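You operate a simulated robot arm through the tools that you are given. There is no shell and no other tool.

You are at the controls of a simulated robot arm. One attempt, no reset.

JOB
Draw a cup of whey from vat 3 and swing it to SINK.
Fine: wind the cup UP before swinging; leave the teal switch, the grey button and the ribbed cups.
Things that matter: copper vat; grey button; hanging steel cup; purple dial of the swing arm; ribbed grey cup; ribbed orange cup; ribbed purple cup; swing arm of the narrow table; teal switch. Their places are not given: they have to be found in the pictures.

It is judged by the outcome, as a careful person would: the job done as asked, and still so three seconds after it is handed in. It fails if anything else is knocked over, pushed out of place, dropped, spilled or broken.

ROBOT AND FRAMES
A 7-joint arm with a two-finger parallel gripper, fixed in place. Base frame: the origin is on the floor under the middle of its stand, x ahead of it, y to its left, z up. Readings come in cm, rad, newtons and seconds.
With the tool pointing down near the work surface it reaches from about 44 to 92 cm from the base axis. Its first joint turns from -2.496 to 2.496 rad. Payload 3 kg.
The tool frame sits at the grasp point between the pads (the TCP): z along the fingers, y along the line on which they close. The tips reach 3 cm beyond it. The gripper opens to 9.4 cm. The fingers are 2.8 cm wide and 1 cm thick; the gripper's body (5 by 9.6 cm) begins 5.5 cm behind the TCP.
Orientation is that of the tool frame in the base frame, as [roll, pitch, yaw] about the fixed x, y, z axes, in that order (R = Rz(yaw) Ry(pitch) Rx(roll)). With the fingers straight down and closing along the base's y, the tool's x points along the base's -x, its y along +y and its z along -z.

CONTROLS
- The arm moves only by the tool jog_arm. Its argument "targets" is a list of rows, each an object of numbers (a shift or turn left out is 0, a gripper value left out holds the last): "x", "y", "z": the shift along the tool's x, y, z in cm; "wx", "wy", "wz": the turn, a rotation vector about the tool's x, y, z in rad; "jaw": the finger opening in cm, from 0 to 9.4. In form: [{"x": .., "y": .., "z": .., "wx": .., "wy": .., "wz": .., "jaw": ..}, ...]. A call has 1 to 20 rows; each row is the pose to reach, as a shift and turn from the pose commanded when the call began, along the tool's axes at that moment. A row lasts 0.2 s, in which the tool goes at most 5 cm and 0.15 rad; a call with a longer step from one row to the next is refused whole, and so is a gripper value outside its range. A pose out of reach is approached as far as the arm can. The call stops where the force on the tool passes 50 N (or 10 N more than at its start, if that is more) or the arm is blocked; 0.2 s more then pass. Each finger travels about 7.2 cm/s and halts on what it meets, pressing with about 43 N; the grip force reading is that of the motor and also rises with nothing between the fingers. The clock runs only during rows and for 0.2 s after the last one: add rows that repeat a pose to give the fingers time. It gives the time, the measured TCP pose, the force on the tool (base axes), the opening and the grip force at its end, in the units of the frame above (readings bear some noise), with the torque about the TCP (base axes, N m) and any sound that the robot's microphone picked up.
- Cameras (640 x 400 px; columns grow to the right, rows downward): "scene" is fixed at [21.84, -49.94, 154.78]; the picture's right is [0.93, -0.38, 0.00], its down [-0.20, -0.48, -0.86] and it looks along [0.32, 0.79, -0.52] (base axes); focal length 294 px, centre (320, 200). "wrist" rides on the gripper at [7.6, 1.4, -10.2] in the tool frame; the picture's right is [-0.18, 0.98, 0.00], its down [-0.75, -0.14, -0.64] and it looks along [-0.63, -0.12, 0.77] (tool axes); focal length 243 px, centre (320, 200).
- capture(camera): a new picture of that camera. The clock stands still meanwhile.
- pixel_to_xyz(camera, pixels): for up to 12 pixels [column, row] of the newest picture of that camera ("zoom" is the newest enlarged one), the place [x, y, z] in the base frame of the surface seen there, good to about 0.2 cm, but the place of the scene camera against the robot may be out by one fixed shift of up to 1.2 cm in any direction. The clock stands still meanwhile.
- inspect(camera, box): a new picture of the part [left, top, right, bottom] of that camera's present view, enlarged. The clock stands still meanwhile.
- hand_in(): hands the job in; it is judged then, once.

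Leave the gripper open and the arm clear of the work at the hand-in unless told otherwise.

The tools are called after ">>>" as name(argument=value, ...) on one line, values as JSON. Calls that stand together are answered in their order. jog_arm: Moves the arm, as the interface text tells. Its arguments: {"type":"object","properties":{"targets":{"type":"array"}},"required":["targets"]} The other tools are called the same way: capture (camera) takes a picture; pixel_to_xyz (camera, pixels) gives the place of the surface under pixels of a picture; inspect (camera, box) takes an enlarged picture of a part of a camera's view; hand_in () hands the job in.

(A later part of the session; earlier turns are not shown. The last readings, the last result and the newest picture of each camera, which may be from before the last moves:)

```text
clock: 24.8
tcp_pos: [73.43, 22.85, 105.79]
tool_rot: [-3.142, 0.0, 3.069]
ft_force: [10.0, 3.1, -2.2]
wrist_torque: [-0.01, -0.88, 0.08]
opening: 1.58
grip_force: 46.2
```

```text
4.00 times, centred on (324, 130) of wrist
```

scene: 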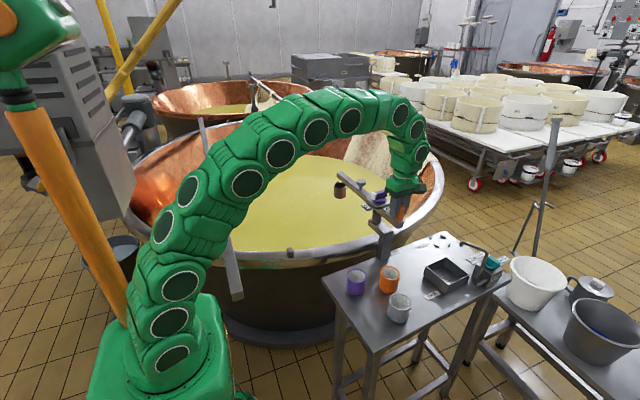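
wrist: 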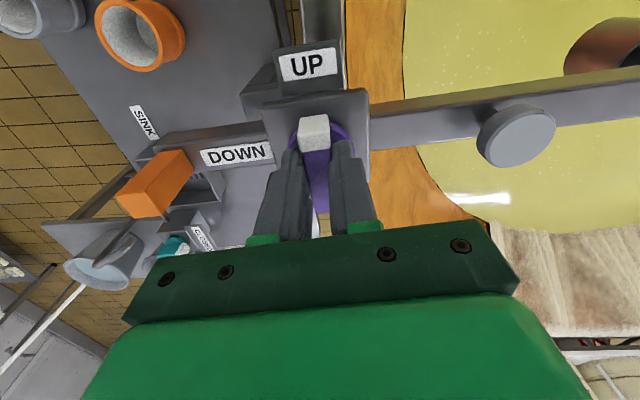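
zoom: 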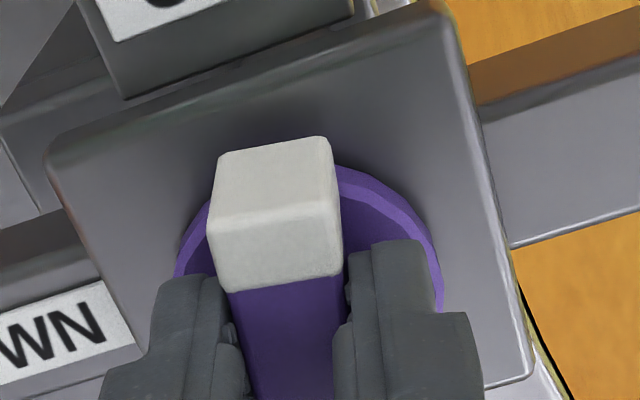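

The wing followed clockwise freely (opening still 1.58 cm, no torque) and turned relative to the plate. So it winds clockwise from UP. I'll look at the scene to see whether the cup lowered a little.

>>> inspect(camera="scene", box=[316, 160, 444, 240])

>>> pixel_to_xyz(camera="zoom", pixels=[[112, 150], [112, 180], [112, 192], [95, 150], [135, 150], [110, 110]])

>>> capture(camera="wrist")

```text
5.00 times, centred on (380, 200) of scene
```

zoom: 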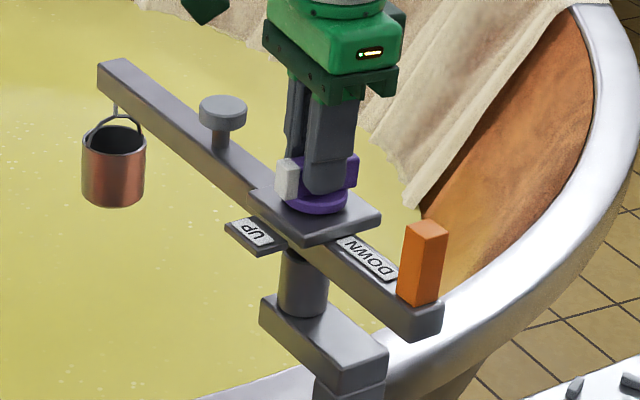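

```text
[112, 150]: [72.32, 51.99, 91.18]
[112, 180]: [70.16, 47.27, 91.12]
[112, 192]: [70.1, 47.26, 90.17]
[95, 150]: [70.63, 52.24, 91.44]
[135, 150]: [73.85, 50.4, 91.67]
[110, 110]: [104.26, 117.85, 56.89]
```

```text
taken
```

wrist: 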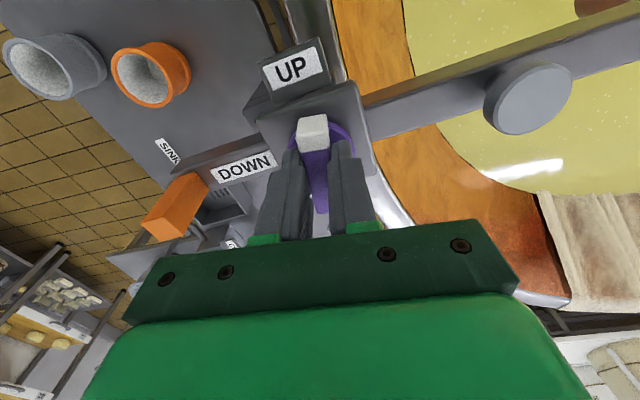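

The cup has lowered about 1.2 cm for 0.15 rad. The dial works as a winch: clockwise from UP lowers the cup in proportion, through about 270° until the white tip reaches DOWN. I'll keep turning clockwise to a quarter turn from UP, then regrip.

>>> jog_arm(targets=[{"x": -0.05, "wz": 0.1}, {"x": -0.05, "wz": 0.2}, {"x": -0.05, "wz": 0.3}, {"x": -0.05, "wz": 0.4}, {"x": -0.05, "wz": 0.5}, {"x": -0.05, "wz": 0.6}, {"x": -0.05, "wz": 0.7}, {"x": -0.05, "wz": 0.8}, {"x": -0.05, "wz": 0.9}, {"x": -0.05, "wz": 1.0}, {"x": -0.05, "wz": 1.1}, {"x": -0.05, "wz": 1.2}, {"x": -0.05, "wz": 1.3}, {"x": -0.05, "wz": 1.42}, {"x": -0.05, "wz": 1.42}])

>>> capture(camera="wrist")

>>> inspect(camera="scene", box=[316, 160, 444, 240])

```text
clock: 26.5
tcp_pos: [73.54, 23.07, 105.86]
tool_rot: [3.138, 0.001, 2.34]
ft_force: [11.9, 7.8, -9.3]
wrist_torque: [-0.56, -0.64, 0.1]
opening: 1.59
grip_force: 45.0
stopped in row 8: the force on the tool passed its limit at 51 N (the readings are from after the stop); the commanded pose is now the measured one
```

```text
taken
```

wrist: 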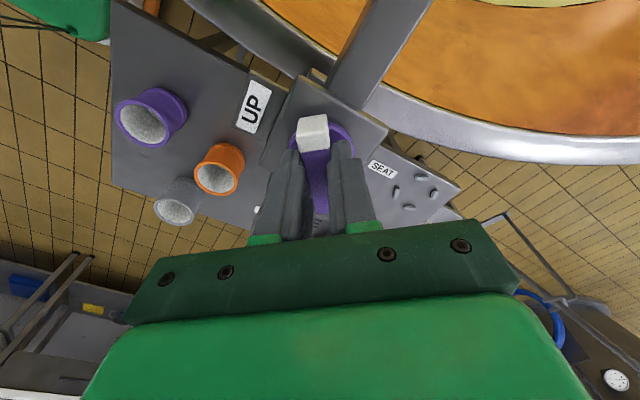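

```text
5.00 times, centred on (380, 200) of scene
```

zoom: 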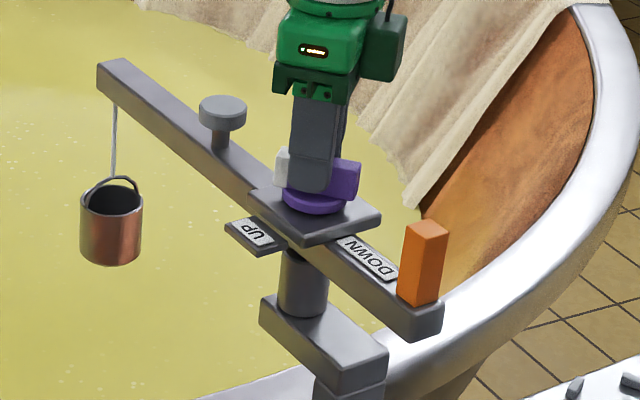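

The call stopped on a 51 N side force: my turning centre is about 3 mm off the dial's axis, which from the forces seems nearer x 73.8. The cup is about 6.7 cm lower on its cable. I'll open the jaws, recentre and see whether the dial holds by itself.

>>> jog_arm(targets=[{"jaw": 2.5}, {"jaw": 3.2}, {"jaw": 3.2}, {"x": -0.3, "y": 0.04, "z": 0, "jaw": 3.2}, {"x": -0.3, "y": 0.04, "z": 0.1, "jaw": 3.2}, {"x": -0.3, "y": 0.04, "z": 0.1, "jaw": 3.2}])

>>> capture(camera="wrist")

>>> inspect(camera="wrist", box=[260, 90, 388, 190])

>>> inspect(camera="scene", box=[316, 160, 444, 240])

```text
clock: 27.9
tcp_pos: [73.7, 22.76, 105.68]
tool_rot: [3.137, 0.002, 2.34]
ft_force: [0.2, 0.0, 0.4]
wrist_torque: [-0.03, -0.05, 0.01]
opening: 3.2
grip_force: 0.0
```

```text
taken
```

wrist: 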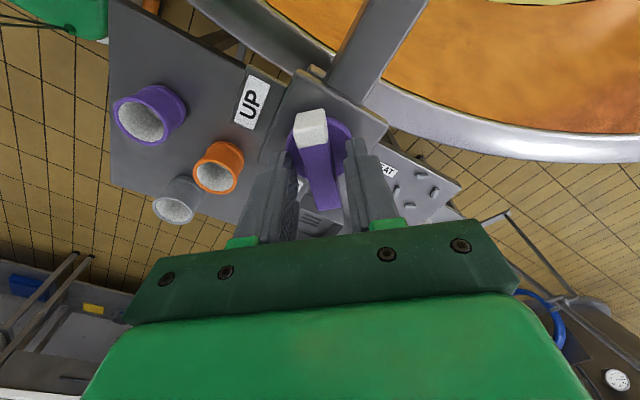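

```text
4.00 times, centred on (324, 140) of wrist
```

zoom: 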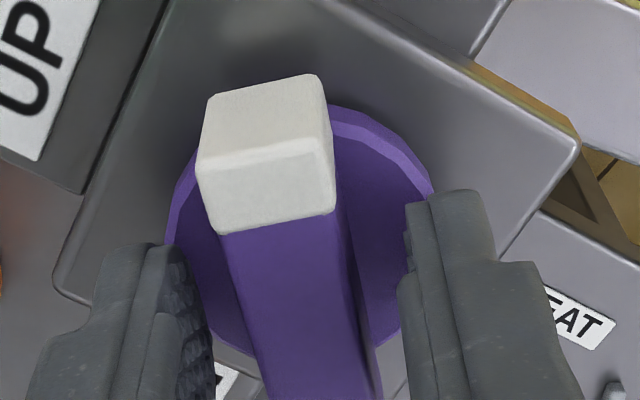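

```text
5.00 times, centred on (380, 200) of scene
```

zoom: 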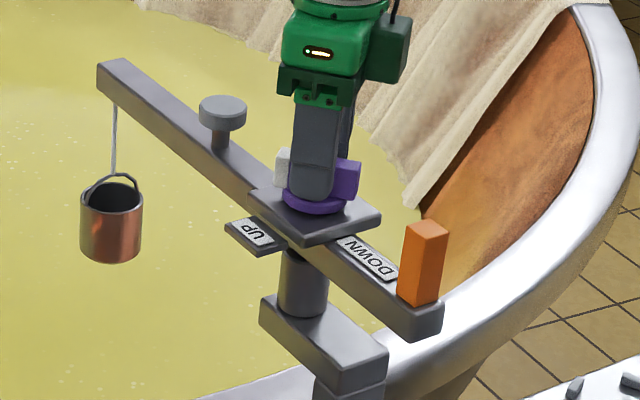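

The force is zero, and the dial and cup stay put with the jaws open. I'll measure the wing's line to align the next grip exactly.

>>> pixel_to_xyz(camera="zoom", pixels=[[112, 230]])

>>> pixel_to_xyz(camera="wrist", pixels=[[302, 135], [320, 132], [304, 145], [320, 142], [304, 150], [323, 146], [311, 190], [326, 188], [313, 200], [332, 200], [315, 165], [318, 180]])

```text
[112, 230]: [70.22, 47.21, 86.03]
```

```text
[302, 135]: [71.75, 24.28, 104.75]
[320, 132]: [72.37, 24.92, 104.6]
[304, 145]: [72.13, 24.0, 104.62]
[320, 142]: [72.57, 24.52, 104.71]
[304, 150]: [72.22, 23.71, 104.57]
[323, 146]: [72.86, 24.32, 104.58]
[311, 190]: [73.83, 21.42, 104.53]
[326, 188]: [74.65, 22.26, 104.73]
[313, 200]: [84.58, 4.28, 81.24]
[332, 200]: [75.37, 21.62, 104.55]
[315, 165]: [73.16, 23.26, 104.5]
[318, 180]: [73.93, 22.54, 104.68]
```

The wing is aligned with the tool and centred within about 1 mm. I'll grip again and read the force.

>>> jog_arm(targets=[{"jaw": 2}, {"jaw": 0.8}, {"jaw": 0.8}, {"jaw": 0.8}])

```text
clock: 28.9
tcp_pos: [73.74, 22.86, 105.72]
tool_rot: [3.14, 0.0, 2.342]
ft_force: [6.6, 2.4, -0.3]
wrist_torque: [-0.14, -0.01, 0.04]
opening: 1.58
grip_force: 44.8
```

The residual force is only 6 N. I'll continue clockwise in smaller steps, checking the side force after each.

>>> jog_arm(targets=[{"y": 0.04, "wz": 0.08}, {"y": 0.04, "wz": 0.16}, {"y": 0.04, "wz": 0.24}, {"y": 0.04, "wz": 0.32}, {"y": 0.04, "wz": 0.4}])

```text
clock: 30.1
tcp_pos: [73.87, 22.69, 105.75]
tool_rot: [3.139, -0.002, 1.94]
ft_force: [-7.5, -8.1, 7.1]
wrist_torque: [-1.42, -0.03, 0.05]
opening: 1.56
grip_force: 45.4
```

The side force is about 10 N, still modest. I'll nudge to compensate and continue.

>>> jog_arm(targets=[{"y": -0.05, "wz": 0.08}, {"y": -0.06, "wz": 0.16}, {"y": -0.06, "wz": 0.24}, {"y": -0.06, "wz": 0.32}, {"y": -0.06, "wz": 0.34}])

>>> capture(camera="wrist")

>>> inspect(camera="scene", box=[316, 160, 444, 240])

```text
clock: 31.3
tcp_pos: [73.69, 22.69, 105.78]
tool_rot: [3.141, -0.002, 1.6]
ft_force: [-0.9, -3.8, 3.3]
wrist_torque: [-1.06, 0.17, 0.05]
opening: 1.59
grip_force: 45.2
```

```text
taken
```

wrist: 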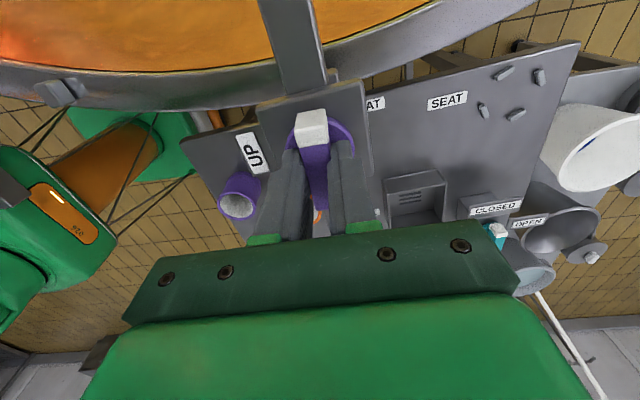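

```text
5.00 times, centred on (380, 200) of scene
```

zoom: 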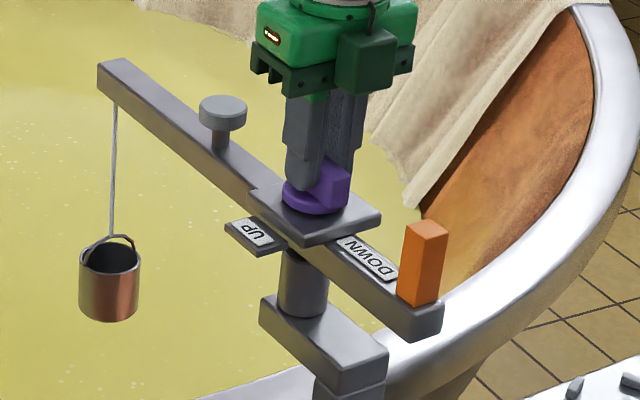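

The dial has turned 1.62 rad, the force is small, and the axis is confirmed at (73.69, 22.70). The cup is about 12.6 cm down. I'm near the end of comfortable wrist travel, so I'll open, lift 4 cm clear of the wing, and turn the tool back half a turn to regrip.

>>> jog_arm(targets=[{"jaw": 2.5}, {"jaw": 3.4}, {"jaw": 3.4}, {"z": -2, "jaw": 3.4}, {"z": -4}, {"z": -4, "wz": -0.14}, {"z": -4, "wz": -0.28}, {"z": -4, "wz": -0.42}, {"z": -4, "wz": -0.56}, {"z": -4, "wz": -0.7}, {"z": -4, "wz": -0.84}, {"z": -4, "wz": -0.98}, {"z": -4, "wz": -1.12}, {"z": -4, "wz": -1.26}, {"z": -4, "wz": -1.4}, {"z": -4, "wz": -1.54}, {"z": -4, "wz": -1.57}])

>>> jog_arm(targets=[{"wz": -0.14}, {"wz": -0.28}, {"wz": -0.42}, {"wz": -0.56}, {"wz": -0.7}, {"wz": -0.84}, {"wz": -0.98}, {"wz": -1.12}, {"wz": -1.26}, {"wz": -1.4}, {"wz": -1.54}, {"wz": -1.57}, {"wz": -1.57}])

>>> capture(camera="wrist")

>>> inspect(camera="scene", box=[316, 160, 444, 240])

```text
clock: 34.9
tcp_pos: [73.76, 22.76, 109.74]
tool_rot: [3.14, 0.001, -3.113]
ft_force: [-0.2, -0.3, -0.1]
wrist_torque: [-0.04, 0.01, -0.02]
opening: 3.4
grip_force: 0.1
```

```text
clock: 37.7
tcp_pos: [73.77, 22.81, 109.71]
tool_rot: [-3.14, 0.003, -1.542]
ft_force: [-0.4, 0.2, -0.1]
wrist_torque: [0.01, 0.01, 0.0]
opening: 3.4
grip_force: 0.1
```

```text
taken
```

wrist: 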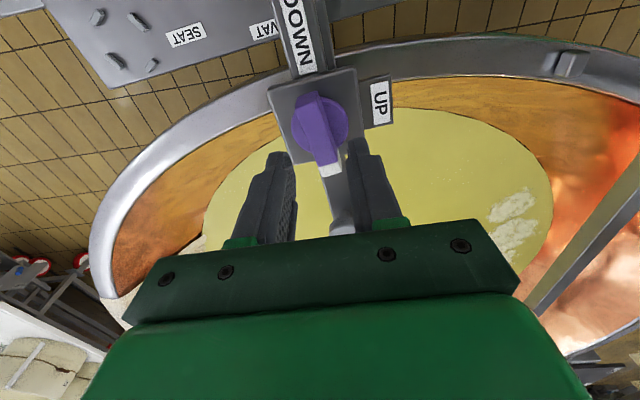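

```text
5.00 times, centred on (380, 200) of scene
```

zoom: 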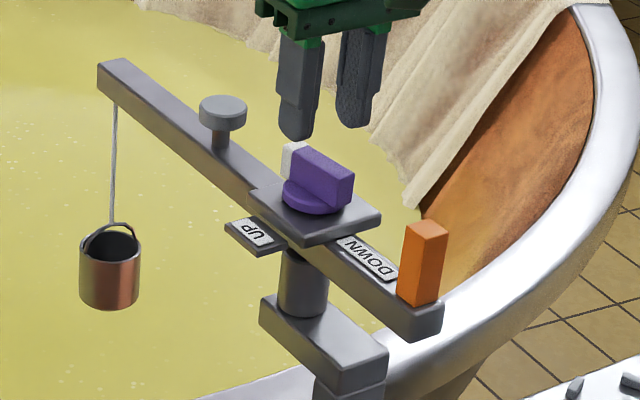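

Compared with before, the cup seems slightly higher (bottom at zoom row 310, was 320), so the dial may creep back a little when released. I'll measure the wing's angle now.

>>> inspect(camera="wrist", box=[256, 80, 384, 180])

>>> pixel_to_xyz(camera="wrist", pixels=[[306, 105], [318, 103], [310, 125], [324, 122], [315, 150], [331, 148], [320, 165], [336, 163], [312, 110], [328, 160], [325, 172], [322, 140]])

```text
4.00 times, centred on (320, 130) of wrist
```

zoom: 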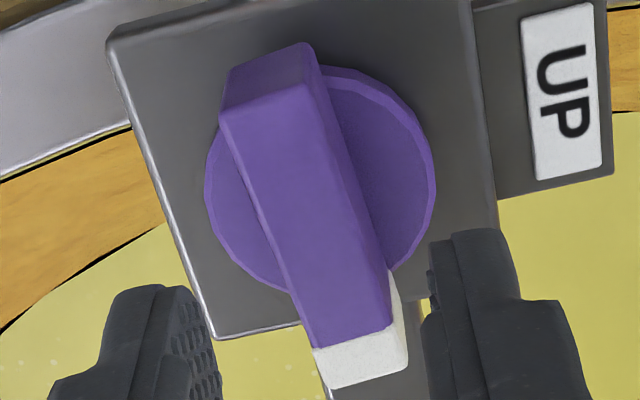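

```text
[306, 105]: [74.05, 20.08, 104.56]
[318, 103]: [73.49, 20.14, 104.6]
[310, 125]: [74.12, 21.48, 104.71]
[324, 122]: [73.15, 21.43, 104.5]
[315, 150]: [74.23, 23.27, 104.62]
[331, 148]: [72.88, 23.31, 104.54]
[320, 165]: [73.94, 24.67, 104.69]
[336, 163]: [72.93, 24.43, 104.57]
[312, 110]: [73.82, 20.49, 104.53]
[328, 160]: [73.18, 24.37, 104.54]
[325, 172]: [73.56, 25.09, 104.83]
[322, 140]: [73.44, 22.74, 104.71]
```

The wing now lies at 94.4°, about 3° short of where I left it, so only slight slack. I'll align the tool to it, lower by 4 cm and grip.

>>> jog_arm(targets=[{"y": 0.08, "z": 1.5, "wz": -0.04}, {"y": 0.08, "z": 3, "wz": -0.04}, {"y": 0.08, "z": 4, "wz": -0.04}, {"y": 0.08, "z": 4, "wz": -0.04, "jaw": 2}, {"y": 0.08, "z": 4, "wz": -0.04, "jaw": 0.8}, {"y": 0.08, "z": 4, "wz": -0.04, "jaw": 0.8}, {"y": 0.08, "z": 4, "wz": -0.04, "jaw": 0.8}])

>>> inspect(camera="scene", box=[316, 160, 444, 240])

```text
clock: 39.3
tcp_pos: [73.69, 22.75, 105.63]
tool_rot: [-3.14, 0.002, -1.503]
ft_force: [16.7, -6.4, 0.2]
wrist_torque: [-0.1, -0.23, 0.02]
opening: 1.73
grip_force: 8.2
```

```text
5.00 times, centred on (380, 200) of scene
```

zoom: 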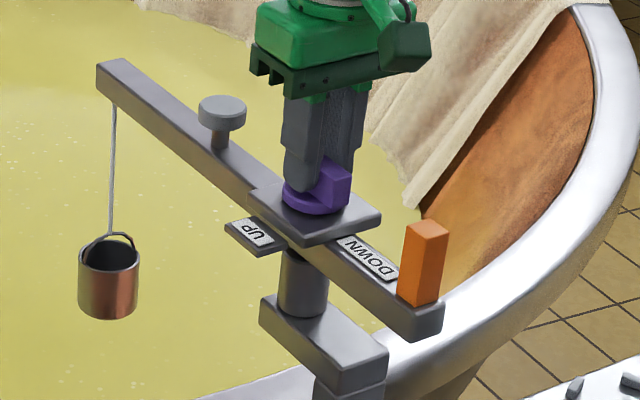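

The fingers are still closing and a 17 N force pushes +x, so I'll undo the 0.8 mm shift and let them finish closing.

>>> jog_arm(targets=[{"y": -0.08}, {"y": -0.08}, {"y": -0.08}])

```text
clock: 40.1
tcp_pos: [73.81, 22.71, 105.62]
tool_rot: [-3.14, 0.001, -1.504]
ft_force: [12.1, -5.5, 2.0]
wrist_torque: [-0.09, -0.09, 0.07]
opening: 1.59
grip_force: 45.4
```

The grip is firm at 1.59 cm. I'll turn clockwise 0.4 rad with a small correction.

>>> jog_arm(targets=[{"y": -0.05, "wz": 0.08}, {"y": -0.05, "wz": 0.16}, {"y": -0.05, "wz": 0.24}, {"y": -0.05, "wz": 0.32}, {"y": -0.05, "wz": 0.4}])

```text
clock: 41.3
tcp_pos: [73.75, 22.83, 105.76]
tool_rot: [-3.141, 0.003, -1.904]
ft_force: [-9.1, -2.8, -1.7]
wrist_torque: [-0.27, 0.27, 0.04]
opening: 1.57
grip_force: 45.0
```

The force is about 9 N. I'll nudge and continue another 0.5 rad.

>>> jog_arm(targets=[{"y": 0.03, "wz": 0.08}, {"y": 0.03, "wz": 0.16}, {"y": 0.03, "wz": 0.24}, {"y": 0.03, "wz": 0.32}, {"y": 0.03, "wz": 0.4}, {"y": 0.03, "wz": 0.48}])

```text
clock: 42.7
tcp_pos: [73.58, 22.79, 105.69]
tool_rot: [3.141, 0.0, -2.385]
ft_force: [-10.7, -5.1, -4.6]
wrist_torque: [-1.1, 1.09, 0.06]
opening: 1.58
grip_force: 45.1
```

Small forces only. I'll continue another 0.5 rad and check the cup.

>>> jog_arm(targets=[{"x": 0.05, "y": 0.02, "wz": 0.08}, {"x": 0.05, "y": 0.02, "wz": 0.16}, {"x": 0.05, "y": 0.02, "wz": 0.24}, {"x": 0.05, "y": 0.02, "wz": 0.32}, {"x": 0.05, "y": 0.02, "wz": 0.4}, {"x": 0.05, "y": 0.02, "wz": 0.48}])

>>> capture(camera="scene")

>>> inspect(camera="scene", box=[300, 170, 428, 250])

```text
clock: 44.1
tcp_pos: [73.67, 22.87, 105.83]
tool_rot: [3.138, 0.002, -2.864]
ft_force: [0.4, 4.9, -9.2]
wrist_torque: [0.07, -0.61, 0.05]
opening: 1.6
grip_force: 45.5
```

```text
taken
```

scene: 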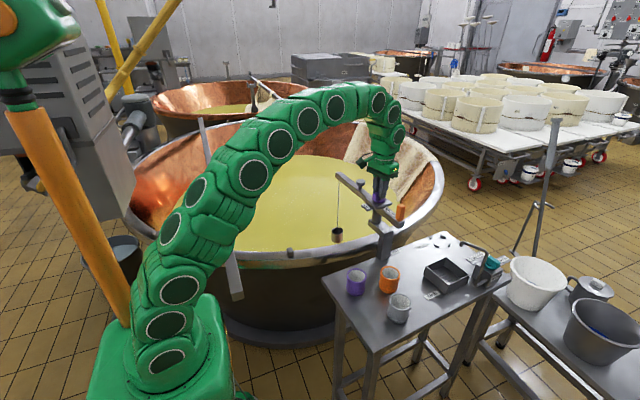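

```text
5.00 times, centred on (364, 210) of scene
```

zoom: 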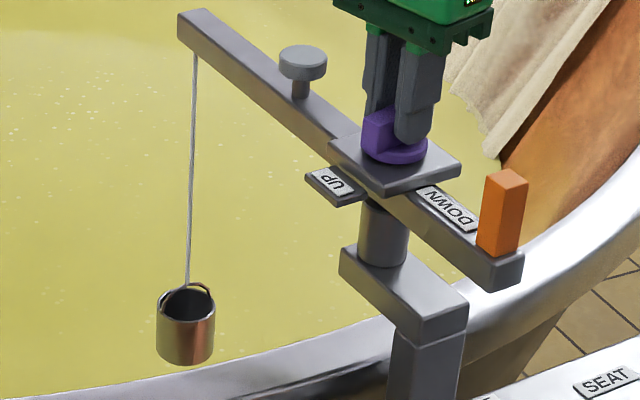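

The cup keeps lowering, now at scene (337,235). I'll measure its height against the whey and continue turning.

>>> pixel_to_xyz(camera="zoom", pixels=[[185, 330], [185, 350], [185, 358], [160, 330], [210, 330], [185, 310], [185, 298]])

>>> jog_arm(targets=[{"y": 0.02, "wz": 0.08}, {"y": 0.02, "wz": 0.16}, {"y": 0.02, "wz": 0.24}, {"y": 0.02, "wz": 0.32}, {"y": 0.02, "wz": 0.4}, {"y": 0.02, "wz": 0.48}])

```text
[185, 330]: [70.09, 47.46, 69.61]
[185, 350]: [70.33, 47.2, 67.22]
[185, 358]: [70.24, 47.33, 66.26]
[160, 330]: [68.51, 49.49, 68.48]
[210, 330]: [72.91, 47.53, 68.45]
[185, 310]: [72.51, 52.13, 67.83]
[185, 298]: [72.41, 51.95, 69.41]
```

```text
clock: 45.5
tcp_pos: [73.67, 22.73, 105.82]
tool_rot: [3.139, 0.001, 2.94]
ft_force: [4.5, 9.8, -4.4]
wrist_torque: [-0.44, -1.16, 0.05]
opening: 1.56
grip_force: 44.8
```

The cup bottom was at about z 65, dropping about 8 cm per rad, with the whey surface at 56. I'll continue clockwise 0.48 rad with a correction for the 10 N side force.

>>> jog_arm(targets=[{"y": 0.05, "wz": 0.08}, {"y": 0.05, "wz": 0.16}, {"y": 0.05, "wz": 0.24}, {"y": 0.05, "wz": 0.32}, {"y": 0.05, "wz": 0.4}, {"y": 0.05, "wz": 0.48}])

>>> inspect(camera="scene", box=[300, 180, 428, 260])

```text
clock: 46.9
tcp_pos: [73.67, 22.83, 105.74]
tool_rot: [3.137, 0.001, 2.459]
ft_force: [6.1, 4.9, -3.6]
wrist_torque: [-0.82, -0.89, 0.02]
opening: 1.56
grip_force: 44.7
```

```text
5.00 times, centred on (364, 220) of scene
```

zoom: 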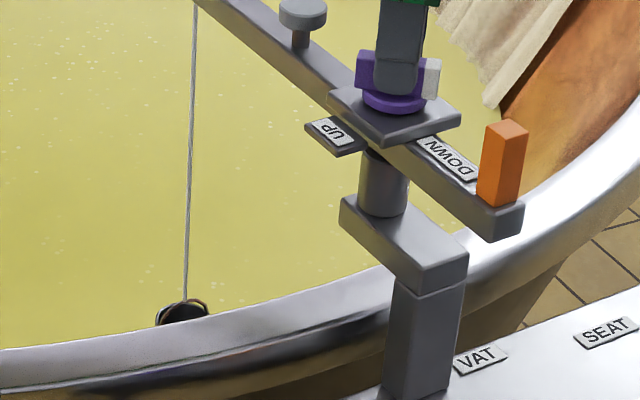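

The cup is going behind the rim in the view, near the whey. I'll continue turning 0.45 rad.

>>> jog_arm(targets=[{"y": 0.05, "wz": 0.08}, {"y": 0.05, "wz": 0.16}, {"y": 0.05, "wz": 0.24}, {"y": 0.05, "wz": 0.32}, {"y": 0.05, "wz": 0.4}, {"y": 0.05, "wz": 0.45}])

>>> capture(camera="wrist")

>>> inspect(camera="scene", box=[300, 180, 428, 260])

```text
clock: 48.3
tcp_pos: [73.74, 22.82, 105.69]
tool_rot: [3.14, -0.002, 2.008]
ft_force: [-3.0, -4.6, -4.5]
wrist_torque: [-0.68, 0.07, 0.06]
opening: 1.57
grip_force: 44.9
```

```text
taken
```

wrist: 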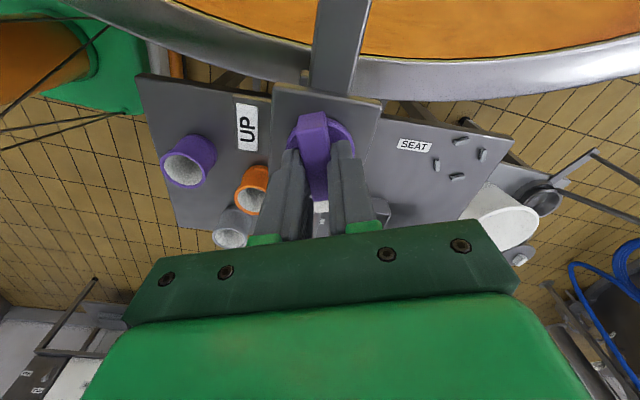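

```text
5.00 times, centred on (364, 220) of scene
```

zoom: 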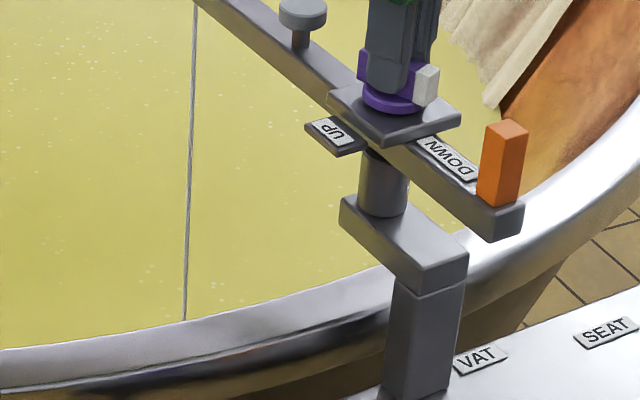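

The white tip is about 20° short of DOWN. I'll turn the last 0.36 rad gently.

>>> jog_arm(targets=[{"y": -0.02, "wz": 0.07}, {"y": -0.02, "wz": 0.14}, {"y": -0.02, "wz": 0.21}, {"y": -0.02, "wz": 0.28}, {"y": -0.02, "wz": 0.33}, {"y": -0.02, "wz": 0.36}, {"y": -0.02, "wz": 0.36}])

>>> capture(camera="wrist")

>>> inspect(camera="scene", box=[300, 180, 428, 260])

```text
clock: 49.9
tcp_pos: [73.67, 22.77, 105.8]
tool_rot: [3.141, -0.001, 1.65]
ft_force: [-4.2, -10.1, -1.6]
wrist_torque: [-1.04, 0.21, 0.17]
opening: 1.59
grip_force: 44.8
```

```text
taken
```

wrist: 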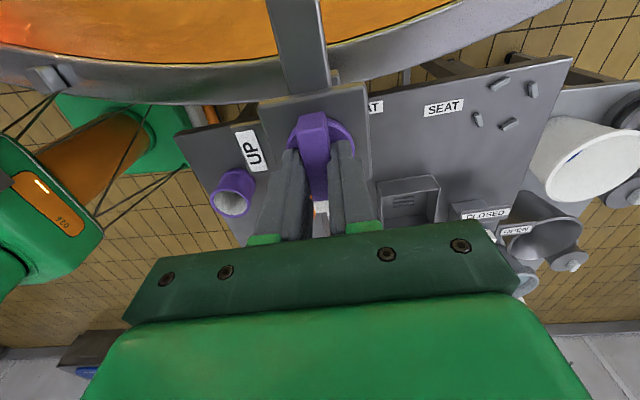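

```text
5.00 times, centred on (364, 220) of scene
```

zoom: 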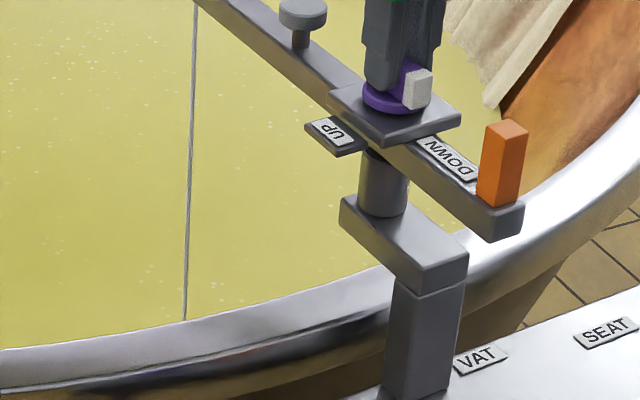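

The white tip now points at DOWN. I'll press 0.05 rad further to feel for the stop, then hold for a few seconds so the cup can fill.

>>> jog_arm(targets=[{"wz": 0.03}, {"wz": 0.06}, {"wz": 0.06}, {"wz": 0.06}, {"wz": 0.06}, {"wz": 0.06}, {"wz": 0.06}, {"wz": 0.06}, {"wz": 0.06}, {"wz": 0.06}])

>>> inspect(camera="scene", box=[300, 180, 428, 260])

```text
clock: 52.1
tcp_pos: [73.74, 22.81, 105.69]
tool_rot: [3.139, -0.001, 1.589]
ft_force: [2.3, -10.7, -4.2]
wrist_torque: [-0.03, 0.12, 0.14]
opening: 1.57
grip_force: 44.8
```

```text
5.00 times, centred on (364, 220) of scene
```

zoom: 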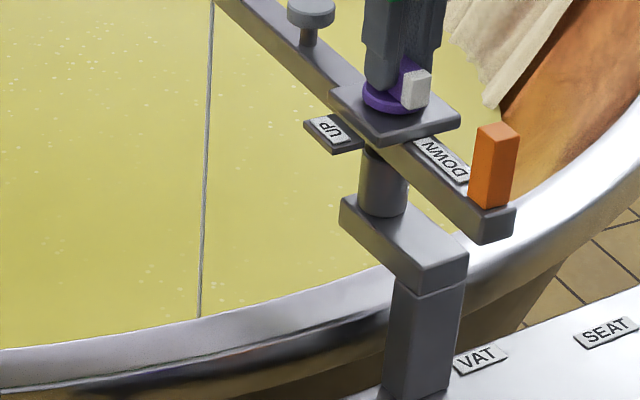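

At the stop the whole beam turned about 3° with the dial, so DOWN is fully reached. That also explains the earlier block: the beam was at its VAT stop and the dial at its UP stop. The cup has been in the whey for several seconds. I'll start winding UP, counter-clockwise, slowly and in steps.

>>> jog_arm(targets=[{"x": -0.04, "wz": -0.06}, {"x": -0.04, "wz": -0.12}, {"x": -0.04, "wz": -0.19}, {"x": -0.04, "wz": -0.26}, {"x": -0.04, "wz": -0.33}, {"x": -0.04, "wz": -0.4}, {"x": -0.04, "wz": -0.48}])

>>> inspect(camera="scene", box=[300, 180, 428, 260])

```text
clock: 53.7
tcp_pos: [73.66, 22.73, 105.66]
tool_rot: [3.139, -0.002, 2.071]
ft_force: [0.1, -0.2, -2.7]
wrist_torque: [1.17, 0.85, 0.0]
opening: 1.55
grip_force: 45.2
```

```text
5.00 times, centred on (364, 220) of scene
```

zoom: 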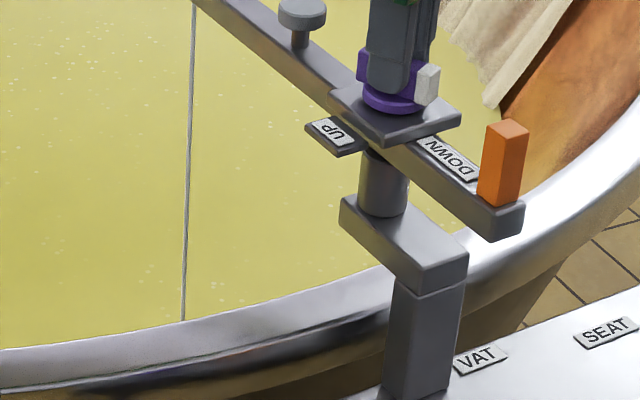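

The beam is back at its VAT position and the dial is winding up. I'll continue counter-clockwise 0.64 rad.

>>> jog_arm(targets=[{"wz": -0.08}, {"wz": -0.16}, {"wz": -0.24}, {"wz": -0.32}, {"wz": -0.4}, {"wz": -0.48}, {"wz": -0.56}, {"wz": -0.64}])

>>> inspect(camera="scene", box=[300, 180, 428, 260])

```text
clock: 55.5
tcp_pos: [73.71, 22.82, 105.72]
tool_rot: [3.14, 0.001, 2.712]
ft_force: [-5.3, 5.3, 3.9]
wrist_torque: [0.2, 0.93, -0.02]
opening: 1.57
grip_force: 44.8
```

```text
5.00 times, centred on (364, 220) of scene
```

zoom: 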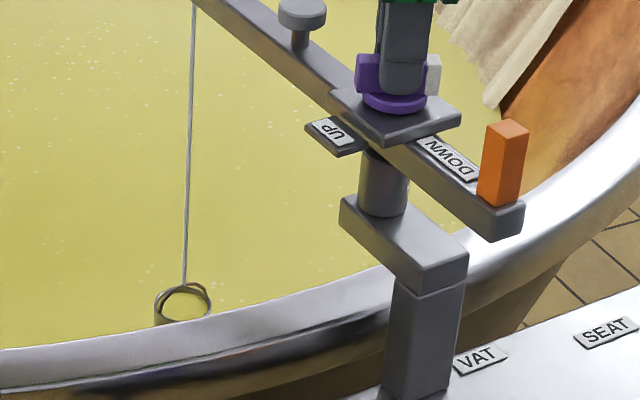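

The cup comes up full of yellow whey, at zoom (183,300). I'll keep winding up.

>>> jog_arm(targets=[{"y": 0.03, "wz": -0.08}, {"y": 0.03, "wz": -0.16}, {"y": 0.03, "wz": -0.24}, {"y": 0.03, "wz": -0.32}, {"y": 0.03, "wz": -0.4}, {"y": 0.03, "wz": -0.48}, {"y": 0.03, "wz": -0.56}, {"y": 0.03, "wz": -0.64}])

```text
clock: 57.3
tcp_pos: [73.61, 22.86, 105.81]
tool_rot: [3.139, 0.001, -2.932]
ft_force: [-21.7, -8.8, 3.0]
wrist_torque: [-0.2, -0.33, 0.01]
opening: 1.57
grip_force: 44.8
```

A 23 N friction force has built up along the wing. I'll relieve it with a 1 mm shift and continue.

>>> jog_arm(targets=[{"x": 0.1, "y": -0.02}, {"x": 0.1, "y": -0.02, "wz": -0.08}, {"x": 0.1, "y": -0.02, "wz": -0.16}, {"x": 0.1, "y": -0.02, "wz": -0.24}, {"x": 0.1, "y": -0.02, "wz": -0.32}, {"x": 0.1, "y": -0.02, "wz": -0.4}, {"x": 0.1, "y": -0.02, "wz": -0.48}])

>>> capture(camera="wrist")

>>> inspect(camera="scene", box=[300, 170, 428, 250])

```text
clock: 58.9
tcp_pos: [73.71, 22.84, 105.79]
tool_rot: [-3.141, 0.004, -2.451]
ft_force: [25.8, 2.9, -4.0]
wrist_torque: [0.36, -0.91, -0.05]
opening: 1.58
grip_force: 45.3
```

```text
taken
```

wrist: 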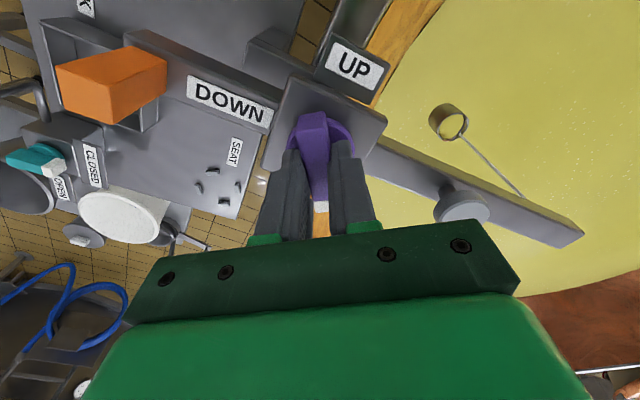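

```text
5.00 times, centred on (364, 210) of scene
```

zoom: 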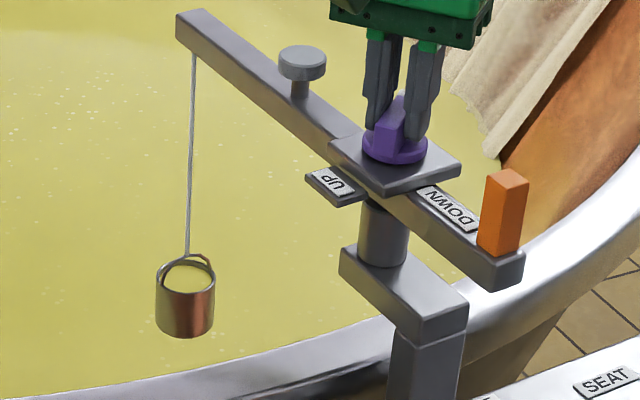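

The cup is full of whey and rising. The force reversed, so I overshot with the shift; I'll take most of it back and continue.

>>> jog_arm(targets=[{"x": -0.08, "y": -0.07}, {"x": -0.08, "y": -0.07, "wz": -0.08}, {"x": -0.08, "y": -0.07, "wz": -0.16}, {"x": -0.08, "y": -0.07, "wz": -0.24}, {"x": -0.08, "y": -0.07, "wz": -0.32}, {"x": -0.08, "y": -0.07, "wz": -0.4}, {"x": -0.08, "y": -0.07, "wz": -0.48}])

```text
clock: 60.5
tcp_pos: [73.7, 22.82, 105.8]
tool_rot: [-3.14, 0.004, -1.972]
ft_force: [0.0, -2.4, -1.7]
wrist_torque: [-0.71, 0.31, -0.01]
opening: 1.59
grip_force: 44.5
```

The force is near zero. I'll continue counter-clockwise 0.56 rad.

>>> jog_arm(targets=[{"wz": -0.08}, {"wz": -0.16}, {"wz": -0.24}, {"wz": -0.32}, {"wz": -0.4}, {"wz": -0.48}, {"wz": -0.56}])

>>> inspect(camera="scene", box=[300, 170, 428, 250])

```text
clock: 62.1
tcp_pos: [73.78, 22.79, 105.73]
tool_rot: [-3.141, 0.0, -1.412]
ft_force: [-4.0, -4.0, -6.9]
wrist_torque: [1.3, 0.43, -0.05]
opening: 1.57
grip_force: 44.6
```

```text
5.00 times, centred on (364, 210) of scene
```

zoom: 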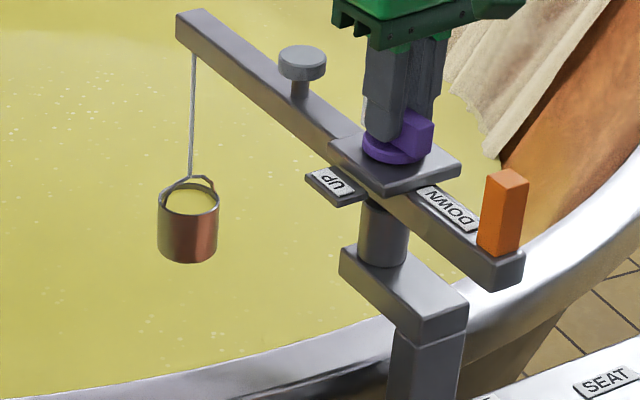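

All is well. I'll try another 0.4 rad to save a regrip, if the wrist still has travel.

>>> jog_arm(targets=[{"wz": -0.08}, {"wz": -0.16}, {"wz": -0.24}, {"wz": -0.32}, {"wz": -0.4}])

```text
clock: 63.3
tcp_pos: [73.73, 22.8, 105.81]
tool_rot: [-3.141, 0.001, -1.012]
ft_force: [-6.9, -4.9, -4.2]
wrist_torque: [0.71, 0.92, -0.02]
opening: 1.57
grip_force: 44.9
```

Still free. Another 0.48 rad.

>>> jog_arm(targets=[{"wz": -0.08}, {"wz": -0.16}, {"wz": -0.24}, {"wz": -0.32}, {"wz": -0.4}, {"wz": -0.48}])

>>> inspect(camera="scene", box=[300, 160, 428, 240])

```text
clock: 64.7
tcp_pos: [73.81, 22.76, 105.6]
tool_rot: [-3.138, 0.001, -0.532]
ft_force: [-7.8, -6.6, -1.8]
wrist_torque: [0.15, 1.17, 0.02]
opening: 1.57
grip_force: 45.6
```

```text
5.00 times, centred on (364, 200) of scene
```

zoom: 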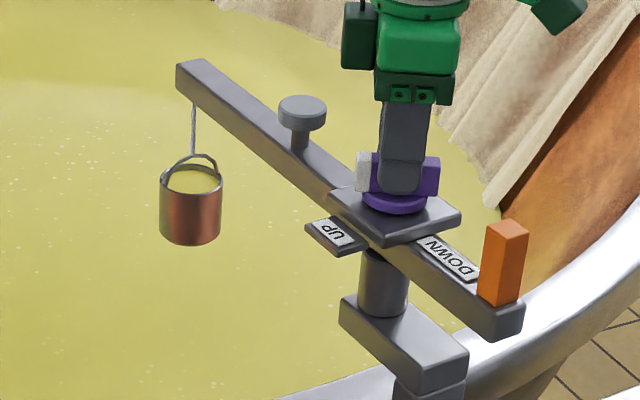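

About 0.6 rad remains to UP. I'll turn 0.52 rad with a small correction.

>>> jog_arm(targets=[{"y": 0.04, "wz": -0.07}, {"y": 0.04, "wz": -0.14}, {"y": 0.04, "wz": -0.22}, {"y": 0.04, "wz": -0.3}, {"y": 0.04, "wz": -0.38}, {"y": 0.04, "wz": -0.46}, {"y": 0.04, "wz": -0.52}])

>>> inspect(camera="scene", box=[300, 160, 428, 240])

>>> capture(camera="wrist")

```text
clock: 66.3
tcp_pos: [73.79, 22.92, 105.74]
tool_rot: [-3.137, -0.002, -0.014]
ft_force: [7.5, 8.9, 5.1]
wrist_torque: [-0.04, 1.04, 0.02]
opening: 1.57
grip_force: 44.9
```

```text
5.00 times, centred on (364, 200) of scene
```

zoom: 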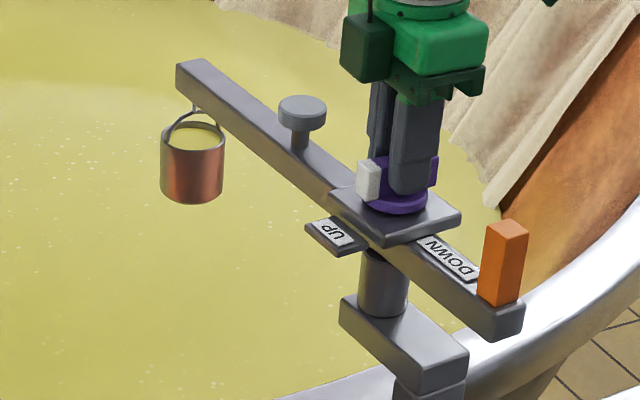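

```text
taken
```

wrist: 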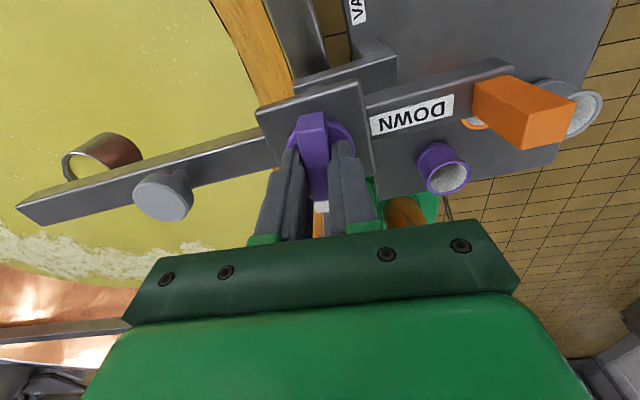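

The cup is nearly at the top. I'll turn the last 0.1 rad to the UP stop.

>>> jog_arm(targets=[{"wz": -0.04}, {"wz": -0.08}, {"wz": -0.1}, {"wz": -0.1}])

>>> inspect(camera="scene", box=[300, 160, 428, 240])

```text
clock: 67.3
tcp_pos: [73.72, 22.82, 105.69]
tool_rot: [-3.14, -0.002, 0.086]
ft_force: [13.7, 13.9, -1.0]
wrist_torque: [0.14, -1.28, -0.02]
opening: 1.58
grip_force: 44.6
```

```text
5.00 times, centred on (364, 200) of scene
```

zoom: 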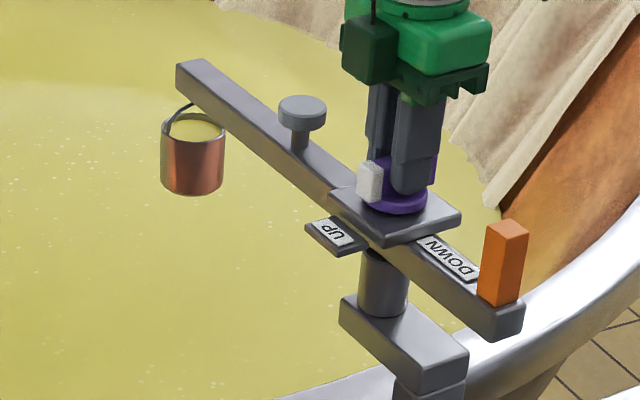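

The cup looks as high as at the start. I'll press a further 0.04 rad to make sure UP is at its stop.

>>> jog_arm(targets=[{"wz": -0.03}, {"wz": -0.05}, {"wz": -0.05}])

```text
clock: 68.1
tcp_pos: [73.64, 22.89, 105.66]
tool_rot: [-3.139, -0.002, 0.138]
ft_force: [13.1, 16.5, 3.5]
wrist_torque: [0.19, -0.07, -1.42]
opening: 1.68
grip_force: 44.5
```

The dial is firmly at the UP stop. I'll ease the twist, open, lift clear, and move back above the orange handle while turning the tool into line with the beam.

>>> jog_arm(targets=[{"wz": 0.045}, {"wz": 0.045, "jaw": 2.5}, {"wz": 0.045, "jaw": 4}, {"wz": 0.045, "jaw": 4}, {"z": -3, "wz": 0.045, "jaw": 5}, {"z": -6, "wz": 0.045, "jaw": 6}, {"z": -9, "wz": 0.045}, {"y": 1, "z": -9, "wz": 0.18}, {"y": 2, "z": -9, "wz": 0.32}, {"y": 3, "z": -9, "wz": 0.46}, {"y": 4, "z": -9, "wz": 0.6}, {"x": -0.2, "y": 5, "z": -9, "wz": 0.74}, {"x": -0.3, "y": 6, "z": -9, "wz": 0.88}, {"x": -0.4, "y": 7, "z": -9, "wz": 1.02}, {"x": -0.5, "y": 8, "z": -9, "wz": 1.16}, {"x": -0.6, "y": 9, "z": -9, "wz": 1.3}, {"x": -0.61, "y": 10, "z": -9, "wz": 1.44}, {"x": -0.61, "y": 10.87, "z": -9, "wz": 1.58}, {"x": -0.61, "y": 10.87, "z": -9, "wz": 1.613}, {"x": -0.61, "y": 10.87, "z": -9, "wz": 1.613}])

>>> capture(camera="wrist")

>>> inspect(camera="scene", box=[316, 160, 444, 240])

```text
clock: 72.3
tcp_pos: [74.63, 11.86, 114.75]
tool_rot: [-3.14, 0.001, -1.479]
ft_force: [0.1, -0.1, 0.4]
wrist_torque: [0.03, -0.04, 0.01]
opening: 5.98
grip_force: 0.1
```

```text
taken
```

wrist: 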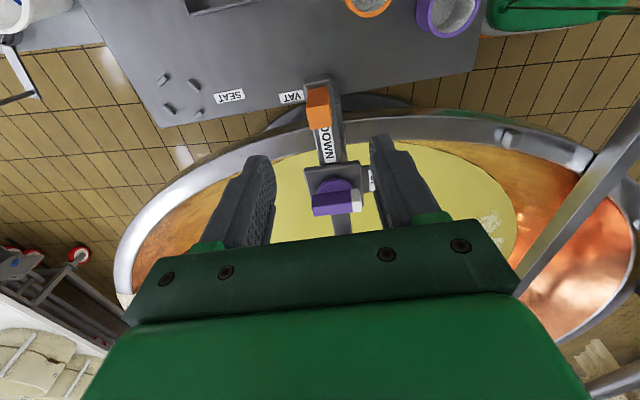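

```text
5.00 times, centred on (380, 200) of scene
```

zoom: 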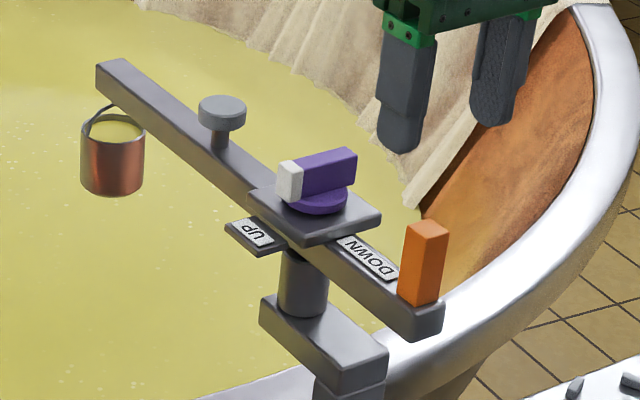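

The dial stays at UP and the cup hangs full at the top. I'll measure the handle at wrist (317,107).

>>> inspect(camera="wrist", box=[276, 70, 372, 130])

>>> pixel_to_xyz(camera="zoom", pixels=[[220, 240], [340, 225], [235, 370], [360, 365], [280, 300], [250, 300], [330, 300], [280, 240], [290, 370]])

```text
6.67 times, centred on (324, 100) of wrist
```

zoom: 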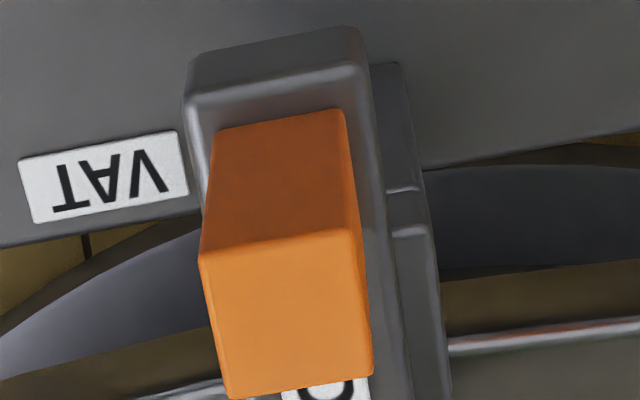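

```text
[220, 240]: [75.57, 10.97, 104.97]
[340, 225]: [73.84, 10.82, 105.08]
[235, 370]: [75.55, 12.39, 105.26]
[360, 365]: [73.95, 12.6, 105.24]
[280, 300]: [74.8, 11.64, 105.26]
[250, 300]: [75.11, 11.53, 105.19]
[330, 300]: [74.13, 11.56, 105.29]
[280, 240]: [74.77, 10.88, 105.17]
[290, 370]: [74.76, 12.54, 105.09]
```

The handle centre is (74.73, 11.75), in line with the beam at 275.5°. I'll lower onto it and close the jaws to 2.2 cm as a snug cage.

>>> jog_arm(targets=[{"x": 0.11, "y": -0.09, "z": 2}, {"x": 0.11, "y": -0.09, "z": 5}, {"x": 0.11, "y": -0.09, "z": 8}, {"x": 0.11, "y": -0.09, "z": 10.4}, {"x": 0.11, "y": -0.09, "z": 10.4}, {"x": 0.11, "y": -0.09, "z": 10.4, "jaw": 4}, {"x": 0.11, "y": -0.09, "z": 10.4, "jaw": 2.2}, {"x": 0.11, "y": -0.09, "z": 10.4, "jaw": 2.2}, {"x": 0.11, "y": -0.09, "z": 10.4, "jaw": 2.2}])

>>> capture(camera="wrist")

```text
clock: 74.3
tcp_pos: [74.64, 11.73, 104.32]
tool_rot: [-3.141, 0.001, -1.477]
ft_force: [0.7, 0.4, -0.2]
wrist_torque: [-0.02, -0.01, 0.02]
opening: 2.2
grip_force: 0.0
```

```text
taken
```

wrist: 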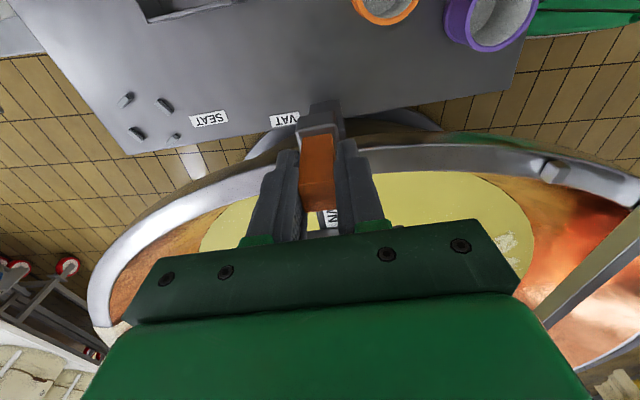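

The handle is caged with no force. I'll now swing clockwise slowly, ramping the speed up and down so the full cup doesn't sway, 0.68 rad per call.

>>> jog_arm(targets=[{"x": 0, "y": 0.11, "wz": 0.01}, {"x": -0.005, "y": 0.332, "wz": 0.03}, {"x": -0.02, "y": 0.663, "wz": 0.06}, {"x": -0.055, "y": 1.103, "wz": 0.1}, {"x": -0.108, "y": 1.542, "wz": 0.14}, {"x": -0.179, "y": 1.978, "wz": 0.18}, {"x": -0.266, "y": 2.411, "wz": 0.22}, {"x": -0.371, "y": 2.841, "wz": 0.26}, {"x": -0.493, "y": 3.265, "wz": 0.3}, {"x": -0.633, "y": 3.685, "wz": 0.34}, {"x": -0.788, "y": 4.099, "wz": 0.38}, {"x": -0.96, "y": 4.506, "wz": 0.42}, {"x": -1.149, "y": 4.906, "wz": 0.46}, {"x": -1.353, "y": 5.298, "wz": 0.5}, {"x": -1.572, "y": 5.681, "wz": 0.54}, {"x": -1.807, "y": 6.056, "wz": 0.58}, {"x": -2.057, "y": 6.42, "wz": 0.62}, {"x": -2.253, "y": 6.687, "wz": 0.65}, {"x": -2.389, "y": 6.862, "wz": 0.67}, {"x": -2.458, "y": 6.948, "wz": 0.68}])

>>> capture(camera="scene")

>>> capture(camera="wrist")

```text
clock: 78.5
tcp_pos: [67.59, 13.62, 104.26]
tool_rot: [-3.14, 0.003, -2.155]
ft_force: [1.1, -0.9, -0.9]
wrist_torque: [-0.01, 0.01, 0.0]
opening: 2.25
grip_force: 0.7
```

```text
taken
```

scene: 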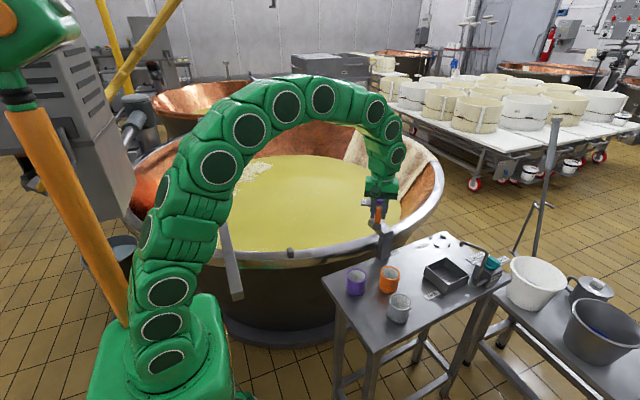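

```text
taken
```

wrist: 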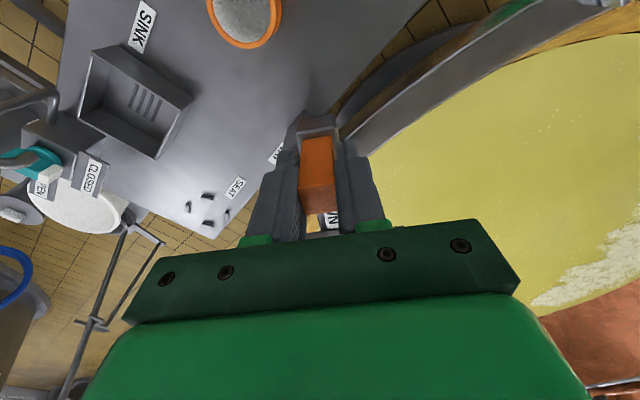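

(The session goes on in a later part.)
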